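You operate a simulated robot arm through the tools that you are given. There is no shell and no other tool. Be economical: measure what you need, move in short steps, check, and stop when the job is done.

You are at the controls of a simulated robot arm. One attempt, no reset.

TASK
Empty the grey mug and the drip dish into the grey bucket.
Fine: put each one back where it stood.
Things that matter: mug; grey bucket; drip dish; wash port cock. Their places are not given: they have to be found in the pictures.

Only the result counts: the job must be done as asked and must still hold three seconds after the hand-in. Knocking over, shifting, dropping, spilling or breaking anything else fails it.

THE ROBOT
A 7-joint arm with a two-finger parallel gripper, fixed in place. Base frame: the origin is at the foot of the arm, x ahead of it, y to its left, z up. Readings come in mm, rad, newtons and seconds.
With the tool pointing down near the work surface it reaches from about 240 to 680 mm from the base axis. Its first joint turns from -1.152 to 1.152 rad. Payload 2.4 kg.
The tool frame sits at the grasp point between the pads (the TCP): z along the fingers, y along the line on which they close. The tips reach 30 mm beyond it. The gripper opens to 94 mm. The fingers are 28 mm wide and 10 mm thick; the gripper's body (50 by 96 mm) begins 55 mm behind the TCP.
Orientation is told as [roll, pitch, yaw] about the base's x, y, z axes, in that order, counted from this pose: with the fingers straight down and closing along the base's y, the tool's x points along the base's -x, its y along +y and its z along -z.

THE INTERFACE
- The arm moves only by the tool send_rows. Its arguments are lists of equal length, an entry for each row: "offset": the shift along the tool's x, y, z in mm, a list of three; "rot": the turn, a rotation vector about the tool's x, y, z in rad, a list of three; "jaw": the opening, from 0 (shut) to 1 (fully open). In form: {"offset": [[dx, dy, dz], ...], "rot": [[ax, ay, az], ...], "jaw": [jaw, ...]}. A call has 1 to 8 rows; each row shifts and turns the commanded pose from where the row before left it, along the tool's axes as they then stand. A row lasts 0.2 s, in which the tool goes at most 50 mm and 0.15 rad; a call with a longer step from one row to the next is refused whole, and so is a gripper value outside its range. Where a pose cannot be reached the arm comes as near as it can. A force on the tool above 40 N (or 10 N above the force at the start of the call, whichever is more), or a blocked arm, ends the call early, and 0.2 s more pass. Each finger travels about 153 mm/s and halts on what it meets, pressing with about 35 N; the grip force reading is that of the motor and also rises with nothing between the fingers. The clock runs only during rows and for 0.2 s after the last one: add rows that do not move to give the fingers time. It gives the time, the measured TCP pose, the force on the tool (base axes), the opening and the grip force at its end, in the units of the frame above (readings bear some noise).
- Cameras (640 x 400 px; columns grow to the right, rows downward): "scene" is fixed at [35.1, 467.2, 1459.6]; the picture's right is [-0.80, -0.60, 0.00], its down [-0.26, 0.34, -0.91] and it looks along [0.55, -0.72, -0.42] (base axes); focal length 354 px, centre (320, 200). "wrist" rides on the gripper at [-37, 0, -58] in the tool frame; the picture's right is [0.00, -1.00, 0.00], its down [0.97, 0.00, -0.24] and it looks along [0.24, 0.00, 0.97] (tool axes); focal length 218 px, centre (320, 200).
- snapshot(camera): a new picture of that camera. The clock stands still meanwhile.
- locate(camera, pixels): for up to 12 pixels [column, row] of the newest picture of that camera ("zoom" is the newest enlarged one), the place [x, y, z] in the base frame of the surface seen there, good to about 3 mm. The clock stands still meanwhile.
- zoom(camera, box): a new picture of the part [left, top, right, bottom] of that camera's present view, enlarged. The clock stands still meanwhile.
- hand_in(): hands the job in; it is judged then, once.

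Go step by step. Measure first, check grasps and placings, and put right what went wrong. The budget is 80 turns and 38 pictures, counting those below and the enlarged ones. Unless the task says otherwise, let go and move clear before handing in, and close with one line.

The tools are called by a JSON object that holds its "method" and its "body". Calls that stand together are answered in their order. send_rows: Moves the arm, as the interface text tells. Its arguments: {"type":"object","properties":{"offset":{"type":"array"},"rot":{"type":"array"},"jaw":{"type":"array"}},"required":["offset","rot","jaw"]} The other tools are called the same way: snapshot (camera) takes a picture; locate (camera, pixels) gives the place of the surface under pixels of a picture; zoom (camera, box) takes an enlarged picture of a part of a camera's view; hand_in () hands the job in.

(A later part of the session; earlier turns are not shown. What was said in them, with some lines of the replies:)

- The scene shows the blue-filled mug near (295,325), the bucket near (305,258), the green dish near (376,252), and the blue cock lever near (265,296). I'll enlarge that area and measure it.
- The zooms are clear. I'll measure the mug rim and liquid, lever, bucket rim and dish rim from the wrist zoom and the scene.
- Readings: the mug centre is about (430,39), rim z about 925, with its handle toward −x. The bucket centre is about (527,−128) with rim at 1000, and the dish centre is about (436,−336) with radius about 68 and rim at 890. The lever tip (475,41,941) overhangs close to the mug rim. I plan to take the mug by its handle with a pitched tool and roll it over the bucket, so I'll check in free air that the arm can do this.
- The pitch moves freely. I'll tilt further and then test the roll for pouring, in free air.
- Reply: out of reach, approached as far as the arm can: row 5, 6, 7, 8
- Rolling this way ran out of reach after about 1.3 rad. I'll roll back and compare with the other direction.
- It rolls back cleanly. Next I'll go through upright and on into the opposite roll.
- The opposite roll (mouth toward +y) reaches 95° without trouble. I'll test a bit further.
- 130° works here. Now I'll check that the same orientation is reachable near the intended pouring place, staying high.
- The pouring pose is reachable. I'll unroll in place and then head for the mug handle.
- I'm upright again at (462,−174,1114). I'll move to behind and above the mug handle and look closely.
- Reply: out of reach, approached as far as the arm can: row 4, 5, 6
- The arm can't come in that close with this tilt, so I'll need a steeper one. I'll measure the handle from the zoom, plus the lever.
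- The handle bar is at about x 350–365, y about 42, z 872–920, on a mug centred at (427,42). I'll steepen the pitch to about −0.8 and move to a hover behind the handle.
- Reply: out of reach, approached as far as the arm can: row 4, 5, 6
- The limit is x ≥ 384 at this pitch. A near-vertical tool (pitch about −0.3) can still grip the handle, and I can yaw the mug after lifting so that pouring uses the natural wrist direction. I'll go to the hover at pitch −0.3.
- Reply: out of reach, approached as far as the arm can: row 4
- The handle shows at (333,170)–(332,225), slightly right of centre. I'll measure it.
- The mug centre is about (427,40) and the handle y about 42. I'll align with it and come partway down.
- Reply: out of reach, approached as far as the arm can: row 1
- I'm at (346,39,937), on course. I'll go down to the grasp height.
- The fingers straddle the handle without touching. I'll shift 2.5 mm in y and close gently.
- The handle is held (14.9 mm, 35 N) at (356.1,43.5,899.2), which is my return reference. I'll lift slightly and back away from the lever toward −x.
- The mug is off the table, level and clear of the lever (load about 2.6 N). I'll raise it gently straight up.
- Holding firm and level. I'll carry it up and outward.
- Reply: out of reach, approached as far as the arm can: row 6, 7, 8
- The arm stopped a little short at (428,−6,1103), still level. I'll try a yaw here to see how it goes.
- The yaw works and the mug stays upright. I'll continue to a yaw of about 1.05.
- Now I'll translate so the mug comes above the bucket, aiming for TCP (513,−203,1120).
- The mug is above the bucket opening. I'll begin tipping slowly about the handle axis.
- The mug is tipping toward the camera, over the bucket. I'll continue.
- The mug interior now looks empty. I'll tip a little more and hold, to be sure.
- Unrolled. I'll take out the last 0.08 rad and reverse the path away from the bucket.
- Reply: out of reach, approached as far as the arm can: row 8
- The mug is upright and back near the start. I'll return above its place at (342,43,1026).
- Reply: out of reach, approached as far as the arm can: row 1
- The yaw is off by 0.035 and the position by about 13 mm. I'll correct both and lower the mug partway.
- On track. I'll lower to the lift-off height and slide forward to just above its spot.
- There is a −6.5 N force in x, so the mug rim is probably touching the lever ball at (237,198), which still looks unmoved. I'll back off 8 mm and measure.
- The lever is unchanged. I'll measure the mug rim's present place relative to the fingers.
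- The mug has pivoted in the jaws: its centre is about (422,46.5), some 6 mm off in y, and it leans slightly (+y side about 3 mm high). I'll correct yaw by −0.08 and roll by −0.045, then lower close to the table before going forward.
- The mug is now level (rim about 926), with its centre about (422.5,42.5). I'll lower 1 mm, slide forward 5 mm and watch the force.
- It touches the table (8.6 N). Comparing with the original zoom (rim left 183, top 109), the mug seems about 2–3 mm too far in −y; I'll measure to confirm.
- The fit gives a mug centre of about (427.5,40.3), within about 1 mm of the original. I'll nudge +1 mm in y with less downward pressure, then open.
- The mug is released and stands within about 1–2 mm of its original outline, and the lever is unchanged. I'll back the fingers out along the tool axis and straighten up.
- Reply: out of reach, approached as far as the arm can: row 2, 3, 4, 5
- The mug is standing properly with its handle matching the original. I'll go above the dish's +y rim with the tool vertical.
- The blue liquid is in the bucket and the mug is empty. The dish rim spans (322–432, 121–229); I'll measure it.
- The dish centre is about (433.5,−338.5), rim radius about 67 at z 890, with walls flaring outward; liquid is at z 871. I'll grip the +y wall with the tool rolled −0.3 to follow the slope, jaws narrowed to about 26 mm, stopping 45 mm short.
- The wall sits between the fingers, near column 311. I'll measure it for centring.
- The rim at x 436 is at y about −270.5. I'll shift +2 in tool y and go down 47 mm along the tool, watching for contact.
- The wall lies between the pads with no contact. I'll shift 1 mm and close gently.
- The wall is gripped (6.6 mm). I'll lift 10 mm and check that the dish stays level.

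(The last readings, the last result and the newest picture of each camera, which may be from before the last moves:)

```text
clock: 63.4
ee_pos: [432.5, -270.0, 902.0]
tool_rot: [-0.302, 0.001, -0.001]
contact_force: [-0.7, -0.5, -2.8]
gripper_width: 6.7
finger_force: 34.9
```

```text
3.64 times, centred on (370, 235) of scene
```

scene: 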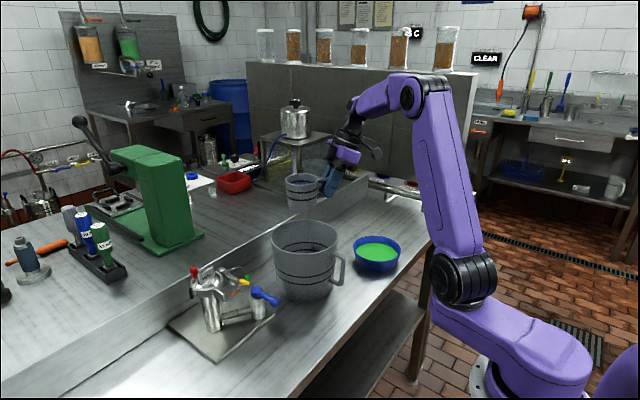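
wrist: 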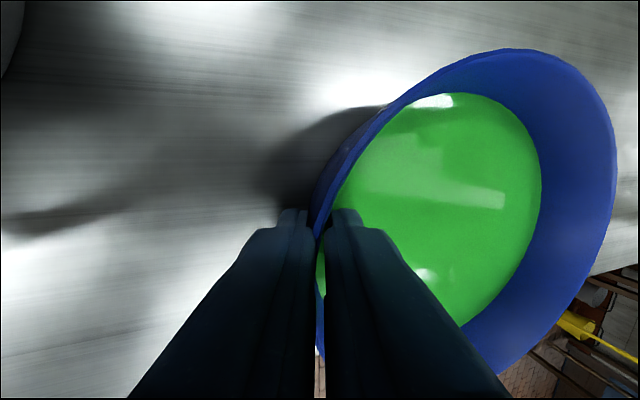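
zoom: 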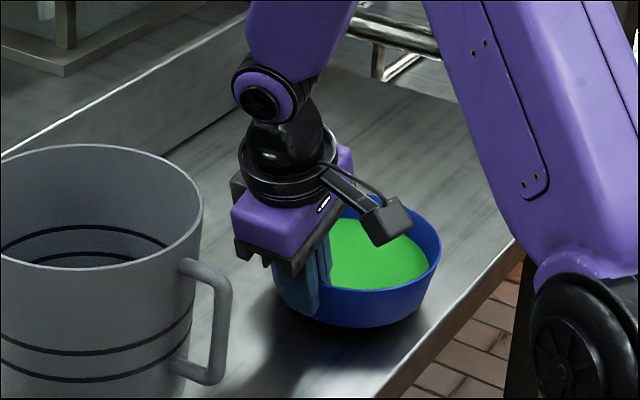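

It's lifted (about 2.8 N) and looks near level. I'll verify with rim heights.

{"method": "locate", "body": {"camera": "zoom", "pixels": [[439, 245], [425, 268], [395, 287], [350, 291], [425, 220], [415, 255], [350, 275], [345, 230]]}}

```text
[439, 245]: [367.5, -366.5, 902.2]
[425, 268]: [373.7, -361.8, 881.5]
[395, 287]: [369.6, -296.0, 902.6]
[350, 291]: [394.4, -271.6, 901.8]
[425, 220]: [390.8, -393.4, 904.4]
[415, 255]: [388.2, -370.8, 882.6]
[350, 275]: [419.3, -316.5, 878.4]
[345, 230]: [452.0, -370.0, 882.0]
```

The dish is level (rim 902–904). I'll raise it smoothly.

{"method": "send_rows", "body": {"offset": [[0, -4, -13], [0, -8, -25.8], [0, -8.9, -28.7], [0, -8.9, -28.7], [0, -8.9, -28.7], [0, -8.9, -28.7], [0, -8, -25.8], [0, -4, -13]], "rot": [[0, 0, 0], [0, 0, 0], [0, 0, 0], [0, 0, 0], [0, 0, 0], [0, 0, 0], [0, 0, 0], [0, 0, 0]], "jaw": [0, 0, 0, 0, 0, 0, 0, 0]}}

```text
clock: 65.2
ee_pos: [433.1, -271.0, 1105.6]
tool_rot: [-0.299, 0.001, 0.002]
contact_force: [1.0, 0.4, -3.1]
gripper_width: 6.7
finger_force: 35.4
```

Next I'll carry it so the dish centre comes over the bucket, TCP to about (550,−57,1118).

{"method": "send_rows", "body": {"offset": [[-7, 12, -4.5], [-15.2, 26, -9.8], [-18.1, 31.2, -11.6], [-18.1, 31.2, -11.6], [-18.1, 31.2, -11.6], [-18.1, 31.2, -11.6], [-14, 24, -9], [-8.4, 14.2, -5.3]], "rot": [[0, 0, 0], [0, 0, 0], [0, 0, 0], [0, 0, 0], [0, 0, 0], [0, 0, 0], [0, 0, 0], [0, 0, 0]], "jaw": [0, 0, 0, 0, 0, 0, 0, 0]}}

{"method": "snapshot", "body": {"camera": "scene"}}

```text
clock: 67.0
ee_pos: [550.5, -55.9, 1114.7]
tool_rot: [-0.3, -0.001, 0.0]
contact_force: [-0.6, -0.4, -1.9]
gripper_width: 6.4
finger_force: 35.3
```

```text
11 pictures are left
```

scene: 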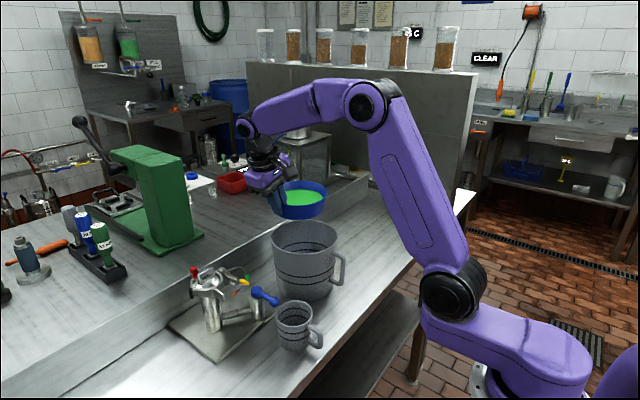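

The dish is above the bucket and level. I'll tip it toward the robot (−x lip) slowly.

{"method": "send_rows", "body": {"offset": [[0, 0, 0], [0, 0, 0], [0, 0, 0], [0, 0, 0], [0, 0, 0], [0, 0, 0], [0, 0, 0], [0, 0, 0]], "rot": [[0, -0.0764, 0.0237], [0, -0.0764, 0.0237], [0, -0.0764, 0.0237], [0, -0.0764, 0.0237], [0, -0.0764, 0.0237], [0, -0.0764, 0.0237], [0, -0.0764, 0.0237], [0, -0.0764, 0.0237]], "jaw": [0, 0, 0, 0, 0, 0, 0, 0]}}

{"method": "zoom", "body": {"camera": "scene", "box": [220, 130, 420, 300]}}

```text
clock: 68.8
ee_pos: [549.2, -55.3, 1114.7]
tool_rot: [-0.298, -0.642, 0.0]
contact_force: [0.1, 0.1, -2.9]
gripper_width: 6.4
finger_force: 34.7
```

```text
2.35 times, centred on (320, 215) of scene
```

zoom: 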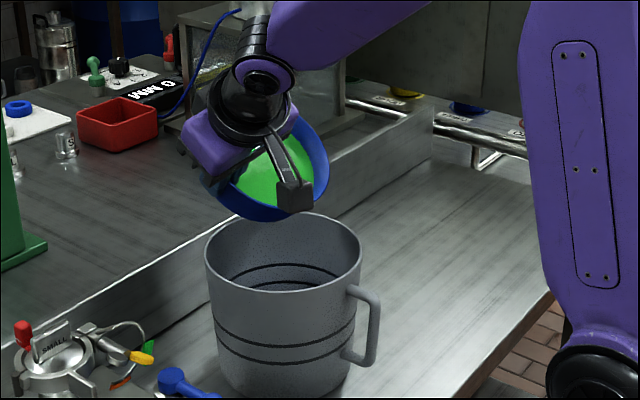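

The tilt is going well with the lip over the bucket. I'll continue.

{"method": "send_rows", "body": {"offset": [[0, 0, 0], [0, 0, 0], [0, 0, 0], [0, 0, 0], [0, 0, 0], [0, 0, 0], [0, 0, 0], [0, 0, 0]], "rot": [[0, -0.0955, 0.0296], [0, -0.0955, 0.0296], [0, -0.0955, 0.0296], [0, -0.0955, 0.0296], [0, -0.0955, 0.0296], [0, -0.0955, 0.0296], [0, -0.0955, 0.0296], [0, -0.0955, 0.0296]], "jaw": [0, 0, 0, 0, 0, 0, 0, 0]}}

{"method": "zoom", "body": {"camera": "scene", "box": [220, 130, 420, 300]}}

```text
clock: 70.6
ee_pos: [552.2, -59.4, 1117.2]
tool_rot: [-0.376, -1.376, 0.061]
contact_force: [-0.1, -0.1, 0.2]
gripper_width: 6.5
finger_force: 34.9
out of reach, approached as far as the arm can: row 3
```

```text
2.35 times, centred on (320, 215) of scene
```

zoom: 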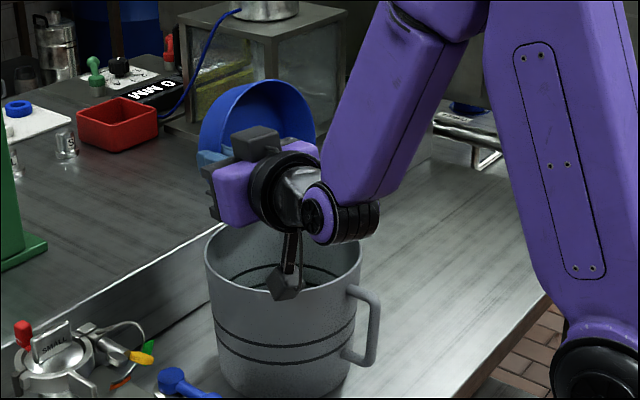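

The dish looks empty. A wrist bracket hangs near (287,285), so I'll check its clearance to the bucket rim and view the dish from the wrist.

{"method": "locate", "body": {"camera": "zoom", "pixels": [[284, 292], [290, 250], [295, 275], [275, 280], [285, 240], [235, 120], [270, 110]]}}

{"method": "snapshot", "body": {"camera": "wrist"}}

```text
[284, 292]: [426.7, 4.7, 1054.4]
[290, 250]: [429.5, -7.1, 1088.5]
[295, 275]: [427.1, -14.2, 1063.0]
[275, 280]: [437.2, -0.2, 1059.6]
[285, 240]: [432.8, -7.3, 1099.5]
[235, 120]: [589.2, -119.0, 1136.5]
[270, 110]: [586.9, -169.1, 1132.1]
```

```text
8 pictures are left
```

wrist: 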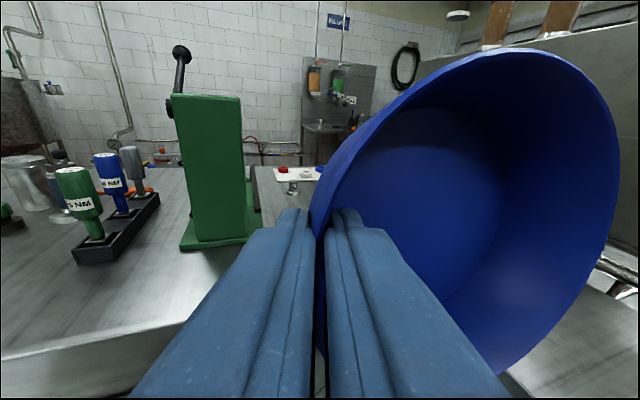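

The dish is visibly empty and the bracket is well clear (z about 1054). I'll tip slightly further, hold, then return level.

{"method": "send_rows", "body": {"offset": [[0, 0, 0], [0, 0, 0], [0, 0, 0], [0, 0, 0], [0, 0, 0], [0, 0, 0], [0, 0, 0], [0, 0, 0]], "rot": [[0, -0.0955, 0.0296], [0, -0.0955, 0.0296], [0, 0, 0], [0, 0, 0], [0, 0, 0], [0, 0, 0], [0, 0.0955, -0.0296], [0, 0.0955, -0.0296]], "jaw": [0, 0, 0, 0, 0, 0, 0, 0]}}

{"method": "send_rows", "body": {"offset": [[0, 0, 0], [0, 0, 0], [0, 0, 0], [0, 0, 0], [0, 0, 0], [0, 0, 0], [0, 0, 0], [0, 0, 0]], "rot": [[0, 0.115, -0.0355], [0, 0.115, -0.0355], [0, 0.115, -0.0355], [0, 0.115, -0.0355], [0, 0.115, -0.0355], [0, 0.115, -0.0355], [0, 0.115, -0.0355], [0, 0.115, -0.0355]], "jaw": [0, 0, 0, 0, 0, 0, 0, 0]}}

```text
clock: 72.4
ee_pos: [550.7, -58.9, 1116.5]
tool_rot: [-0.374, -1.371, 0.058]
contact_force: [0.4, 0.2, -1.3]
gripper_width: 6.2
finger_force: 35.1
```

```text
clock: 74.2
ee_pos: [552.1, -57.2, 1117.6]
tool_rot: [-0.314, -0.41, -0.012]
contact_force: [0.3, 0.5, -1.0]
gripper_width: 6.4
finger_force: 34.9
```

I'll finish levelling.

{"method": "send_rows", "body": {"offset": [[0, 0, 0], [0, 0, 0], [0, 0, 0], [0, 0, 0], [0, 0, 0]], "rot": [[0, 0.098, -0.0303], [0, 0.098, -0.0303], [0, 0.098, -0.0303], [0, 0.098, -0.0303], [-0.013, 0, -0.012]], "jaw": [0, 0, 0, 0, 0]}}

```text
clock: 75.4
ee_pos: [553.4, -59.2, 1118.1]
tool_rot: [-0.303, 0.002, -0.005]
contact_force: [-0.5, 0.6, -1.4]
gripper_width: 6.5
finger_force: 34.9
```

Level. I'll carry it back above its place.

{"method": "send_rows", "body": {"offset": [[7.2, -11.9, 4.5], [15.6, -25.7, 9.7], [18.6, -30.7, 11.6], [18.6, -30.7, 11.6], [18.6, -30.7, 11.6], [18.6, -30.7, 11.6], [14.5, -23.6, 9], [8.4, -13.8, 5.3]], "rot": [[0, 0, -0.005], [0, 0, 0], [0, 0, 0], [0, 0, 0], [0, 0, 0], [0, 0, 0], [0, 0, 0], [0, 0, 0]], "jaw": [0, 0, 0, 0, 0, 0, 0, 0]}}

{"method": "send_rows", "body": {"offset": [[0, 4, 13], [0, 8, 25.8], [0, 8.9, 28.7], [0, 8.9, 28.7], [0, 8.9, 28.7], [0, 8.9, 28.7], [0, 5, 16], [0, 0, 0]], "rot": [[0, 0, 0], [0, 0, 0], [0, 0, 0], [0, 0, 0], [0, 0, 0], [0, 0, 0], [0, 0, 0], [0, 0, 0]], "jaw": [0, 0, 0, 0, 0, 0, 0, 0]}}

{"method": "zoom", "body": {"camera": "scene", "box": [290, 180, 450, 290]}}

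{"method": "locate", "body": {"camera": "zoom", "pixels": [[439, 240], [425, 262], [395, 280], [350, 284], [425, 212], [437, 255], [380, 284], [345, 310]]}}

```text
clock: 77.2
ee_pos: [429.8, -269.8, 1105.5]
tool_rot: [-0.303, 0.006, 0.0]
contact_force: [0.2, -0.4, -0.4]
gripper_width: 6.4
finger_force: 35.2
```

```text
clock: 79.0
ee_pos: [429.1, -270.3, 926.5]
tool_rot: [-0.301, 0.003, 0.0]
contact_force: [-0.5, 0.8, -1.8]
gripper_width: 6.6
finger_force: 35.1
```

```text
3.64 times, centred on (370, 235) of scene
```

zoom: 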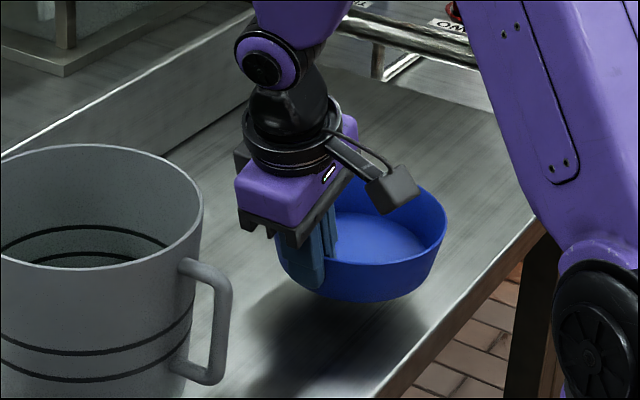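

```text
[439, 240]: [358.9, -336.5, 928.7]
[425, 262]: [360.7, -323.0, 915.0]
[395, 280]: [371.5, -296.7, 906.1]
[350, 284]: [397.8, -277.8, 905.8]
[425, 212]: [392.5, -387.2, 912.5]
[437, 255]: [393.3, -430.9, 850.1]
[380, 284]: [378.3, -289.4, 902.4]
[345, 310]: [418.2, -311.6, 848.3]
```

It looks level, with the TCP 4 mm short in x. I'll correct that and lower to just above the table.

{"method": "send_rows", "body": {"offset": [[-2.2, 2.5, 8], [-2.2, 2.5, 8], [0, 2.3, 7.5], [0, 2.0, 6.5], [0, 0, 0]], "rot": [[0, 0, 0], [0, 0, 0], [0, 0, 0], [0, 0, 0], [0, 0, 0]], "jaw": [0, 0, 0, 0, 0]}}

{"method": "zoom", "body": {"camera": "scene", "box": [290, 180, 450, 290]}}

{"method": "locate", "body": {"camera": "zoom", "pixels": [[437, 248], [420, 280], [395, 292], [350, 296], [425, 223], [432, 232], [380, 296], [365, 334]]}}

```text
clock: 80.2
ee_pos: [435.2, -269.4, 895.6]
tool_rot: [-0.302, 0.003, 0.0]
contact_force: [-0.4, 0.6, -0.8]
gripper_width: 6.7
finger_force: 34.9
```

```text
3.64 times, centred on (370, 235) of scene
```

zoom: 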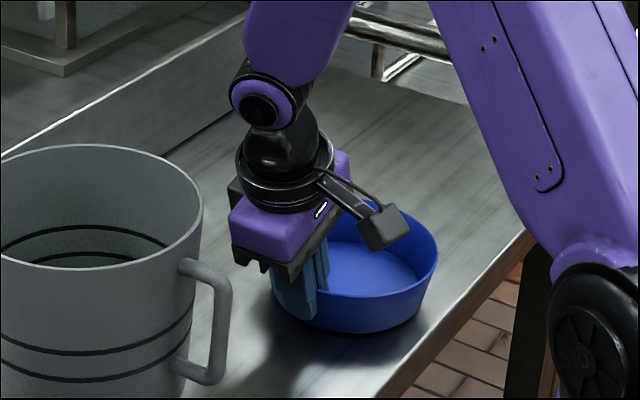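

```text
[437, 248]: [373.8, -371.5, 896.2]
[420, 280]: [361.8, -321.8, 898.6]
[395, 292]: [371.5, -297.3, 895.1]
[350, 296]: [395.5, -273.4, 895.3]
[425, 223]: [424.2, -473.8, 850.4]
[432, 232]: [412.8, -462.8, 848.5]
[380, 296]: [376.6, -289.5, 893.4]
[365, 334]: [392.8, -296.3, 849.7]
```

The rim fit gives a dish centre of about (428,−333), while it originally stood at about (434,−338), so gripping had nudged it. I'll shift +6 x, −5 y while still aloft, then lower 3 mm.

{"method": "send_rows", "body": {"offset": [[-3, -2.3, 0.7], [-3, -2.3, 0.7], [0, 0.6, 1.9], [0, 0.3, 1], [0, 0, 0]], "rot": [[0, 0, 0], [0, 0, 0], [0, 0, 0], [0, 0, 0], [0, 0, 0]], "jaw": [0, 0, 0, 0, 0]}}

{"method": "zoom", "body": {"camera": "scene", "box": [290, 180, 450, 290]}}

{"method": "locate", "body": {"camera": "zoom", "pixels": [[434, 248], [432, 265], [420, 280], [395, 294], [350, 298], [380, 297], [435, 240], [360, 332], [395, 329], [365, 336]]}}

```text
clock: 81.4
ee_pos: [443.1, -275.0, 892.3]
tool_rot: [-0.302, 0.003, 0.001]
contact_force: [-3.9, 2.9, 12.7]
gripper_width: 6.7
finger_force: 35.2
```

```text
3.64 times, centred on (370, 235) of scene
```

zoom: 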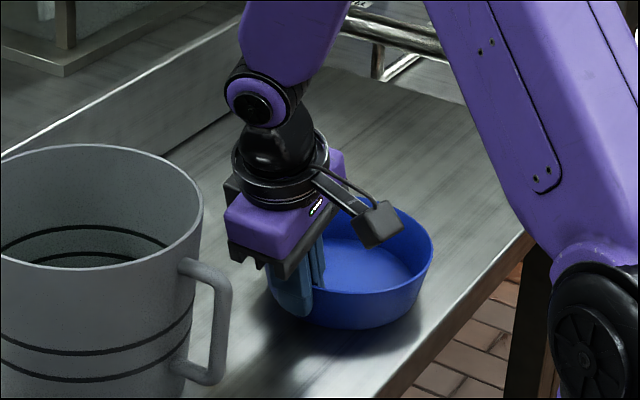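

```text
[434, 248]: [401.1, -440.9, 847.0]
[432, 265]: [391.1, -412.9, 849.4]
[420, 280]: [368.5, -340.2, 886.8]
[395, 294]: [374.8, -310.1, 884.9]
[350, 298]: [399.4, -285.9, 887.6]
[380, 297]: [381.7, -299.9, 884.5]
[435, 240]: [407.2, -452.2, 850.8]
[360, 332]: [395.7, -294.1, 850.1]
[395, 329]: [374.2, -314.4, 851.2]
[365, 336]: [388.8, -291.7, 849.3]
```

It's touching the table (12.7 N). The right edge at 433 matches the original, and the front looks about 3 px high. I'll ease off with a (−1.5,+2) mm correction, then open and back out.

{"method": "send_rows", "body": {"offset": [[1.5, 1.7, -1.3], [0, 0, 0], [0, 0, 0], [0, 0, 0], [0, 0, 0]], "rot": [[0, 0, 0], [0, 0, 0], [0, 0, 0], [0, 0, 0], [0, 0, 0]], "jaw": [0, 0, 0.1, 0.2, 0.28]}}

{"method": "send_rows", "body": {"offset": [[0, 0, -10], [0, 0, -20], [0, 0, -25], [0, 0, -25], [0, 10, -30], [0, -20, -35], [0, -20, -35], [0, -20, -35]], "rot": [[0, 0, 0], [0, 0, 0], [0, 0, 0], [0, 0, 0], [0, 0, 0], [-0.1, 0, 0], [-0.1, 0, 0], [-0.1, 0, 0]], "jaw": [0.28, 0.28, 0.28, 0.28, 0.28, 0.28, 0.28, 0.28]}}

{"method": "snapshot", "body": {"camera": "wrist"}}

```text
clock: 82.6
ee_pos: [441.1, -274.3, 893.3]
tool_rot: [-0.302, 0.005, -0.001]
contact_force: [-0.1, 0.7, -0.1]
gripper_width: 26.6
finger_force: 0.0
```

```text
clock: 84.4
ee_pos: [441.2, -268.9, 1110.1]
tool_rot: [0.0, 0.003, 0.003]
contact_force: [-0.1, 0.2, 0.6]
gripper_width: 26.4
finger_force: 0.1
```

```text
4 pictures are left
```

wrist: 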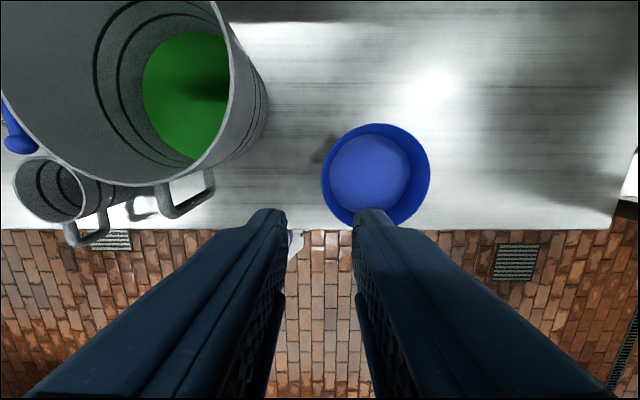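

Both liquids are in the bucket and the dish stands empty on the table. I'll measure its centre the same way as before.

{"method": "locate", "body": {"camera": "wrist", "pixels": [[323, 180], [428, 173], [372, 125], [340, 138], [413, 140], [340, 217], [332, 150], [422, 155], [424, 195], [329, 203]]}}

```text
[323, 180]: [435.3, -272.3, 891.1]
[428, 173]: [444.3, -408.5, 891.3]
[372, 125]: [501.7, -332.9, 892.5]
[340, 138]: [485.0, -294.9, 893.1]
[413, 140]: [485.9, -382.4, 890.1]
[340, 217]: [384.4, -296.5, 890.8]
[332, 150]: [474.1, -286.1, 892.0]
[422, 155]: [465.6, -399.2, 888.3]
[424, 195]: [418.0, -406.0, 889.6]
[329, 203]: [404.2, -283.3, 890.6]
```

The dish rim is level at z 891 and its centre is about (435.5,−340), within about 2.5 mm of where it stood. One last look at the scene.

{"method": "zoom", "body": {"camera": "scene", "box": [160, 200, 420, 362]}}

```text
2.46 times, centred on (290, 281) of scene
```

zoom: 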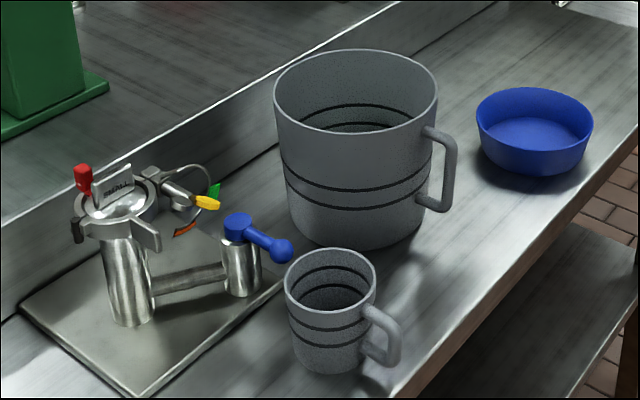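

The picture matches the first one: mug, dish, bucket and blue lever (290,250) stand in the same places, both vessels are empty, and the arm is clear. I'm handing in.

{"method": "hand_in", "body": {}}

```text
The job is handed in.
```

I emptied the mug and the drip dish into the grey bucket and put each back within about 2–3 mm of where it stood. While I was putting the mug back, its rim pressed lightly (about 6.5 N) on something, most likely the wash port cock's lever. I backed off, and the lever looks unmoved in the pictures.
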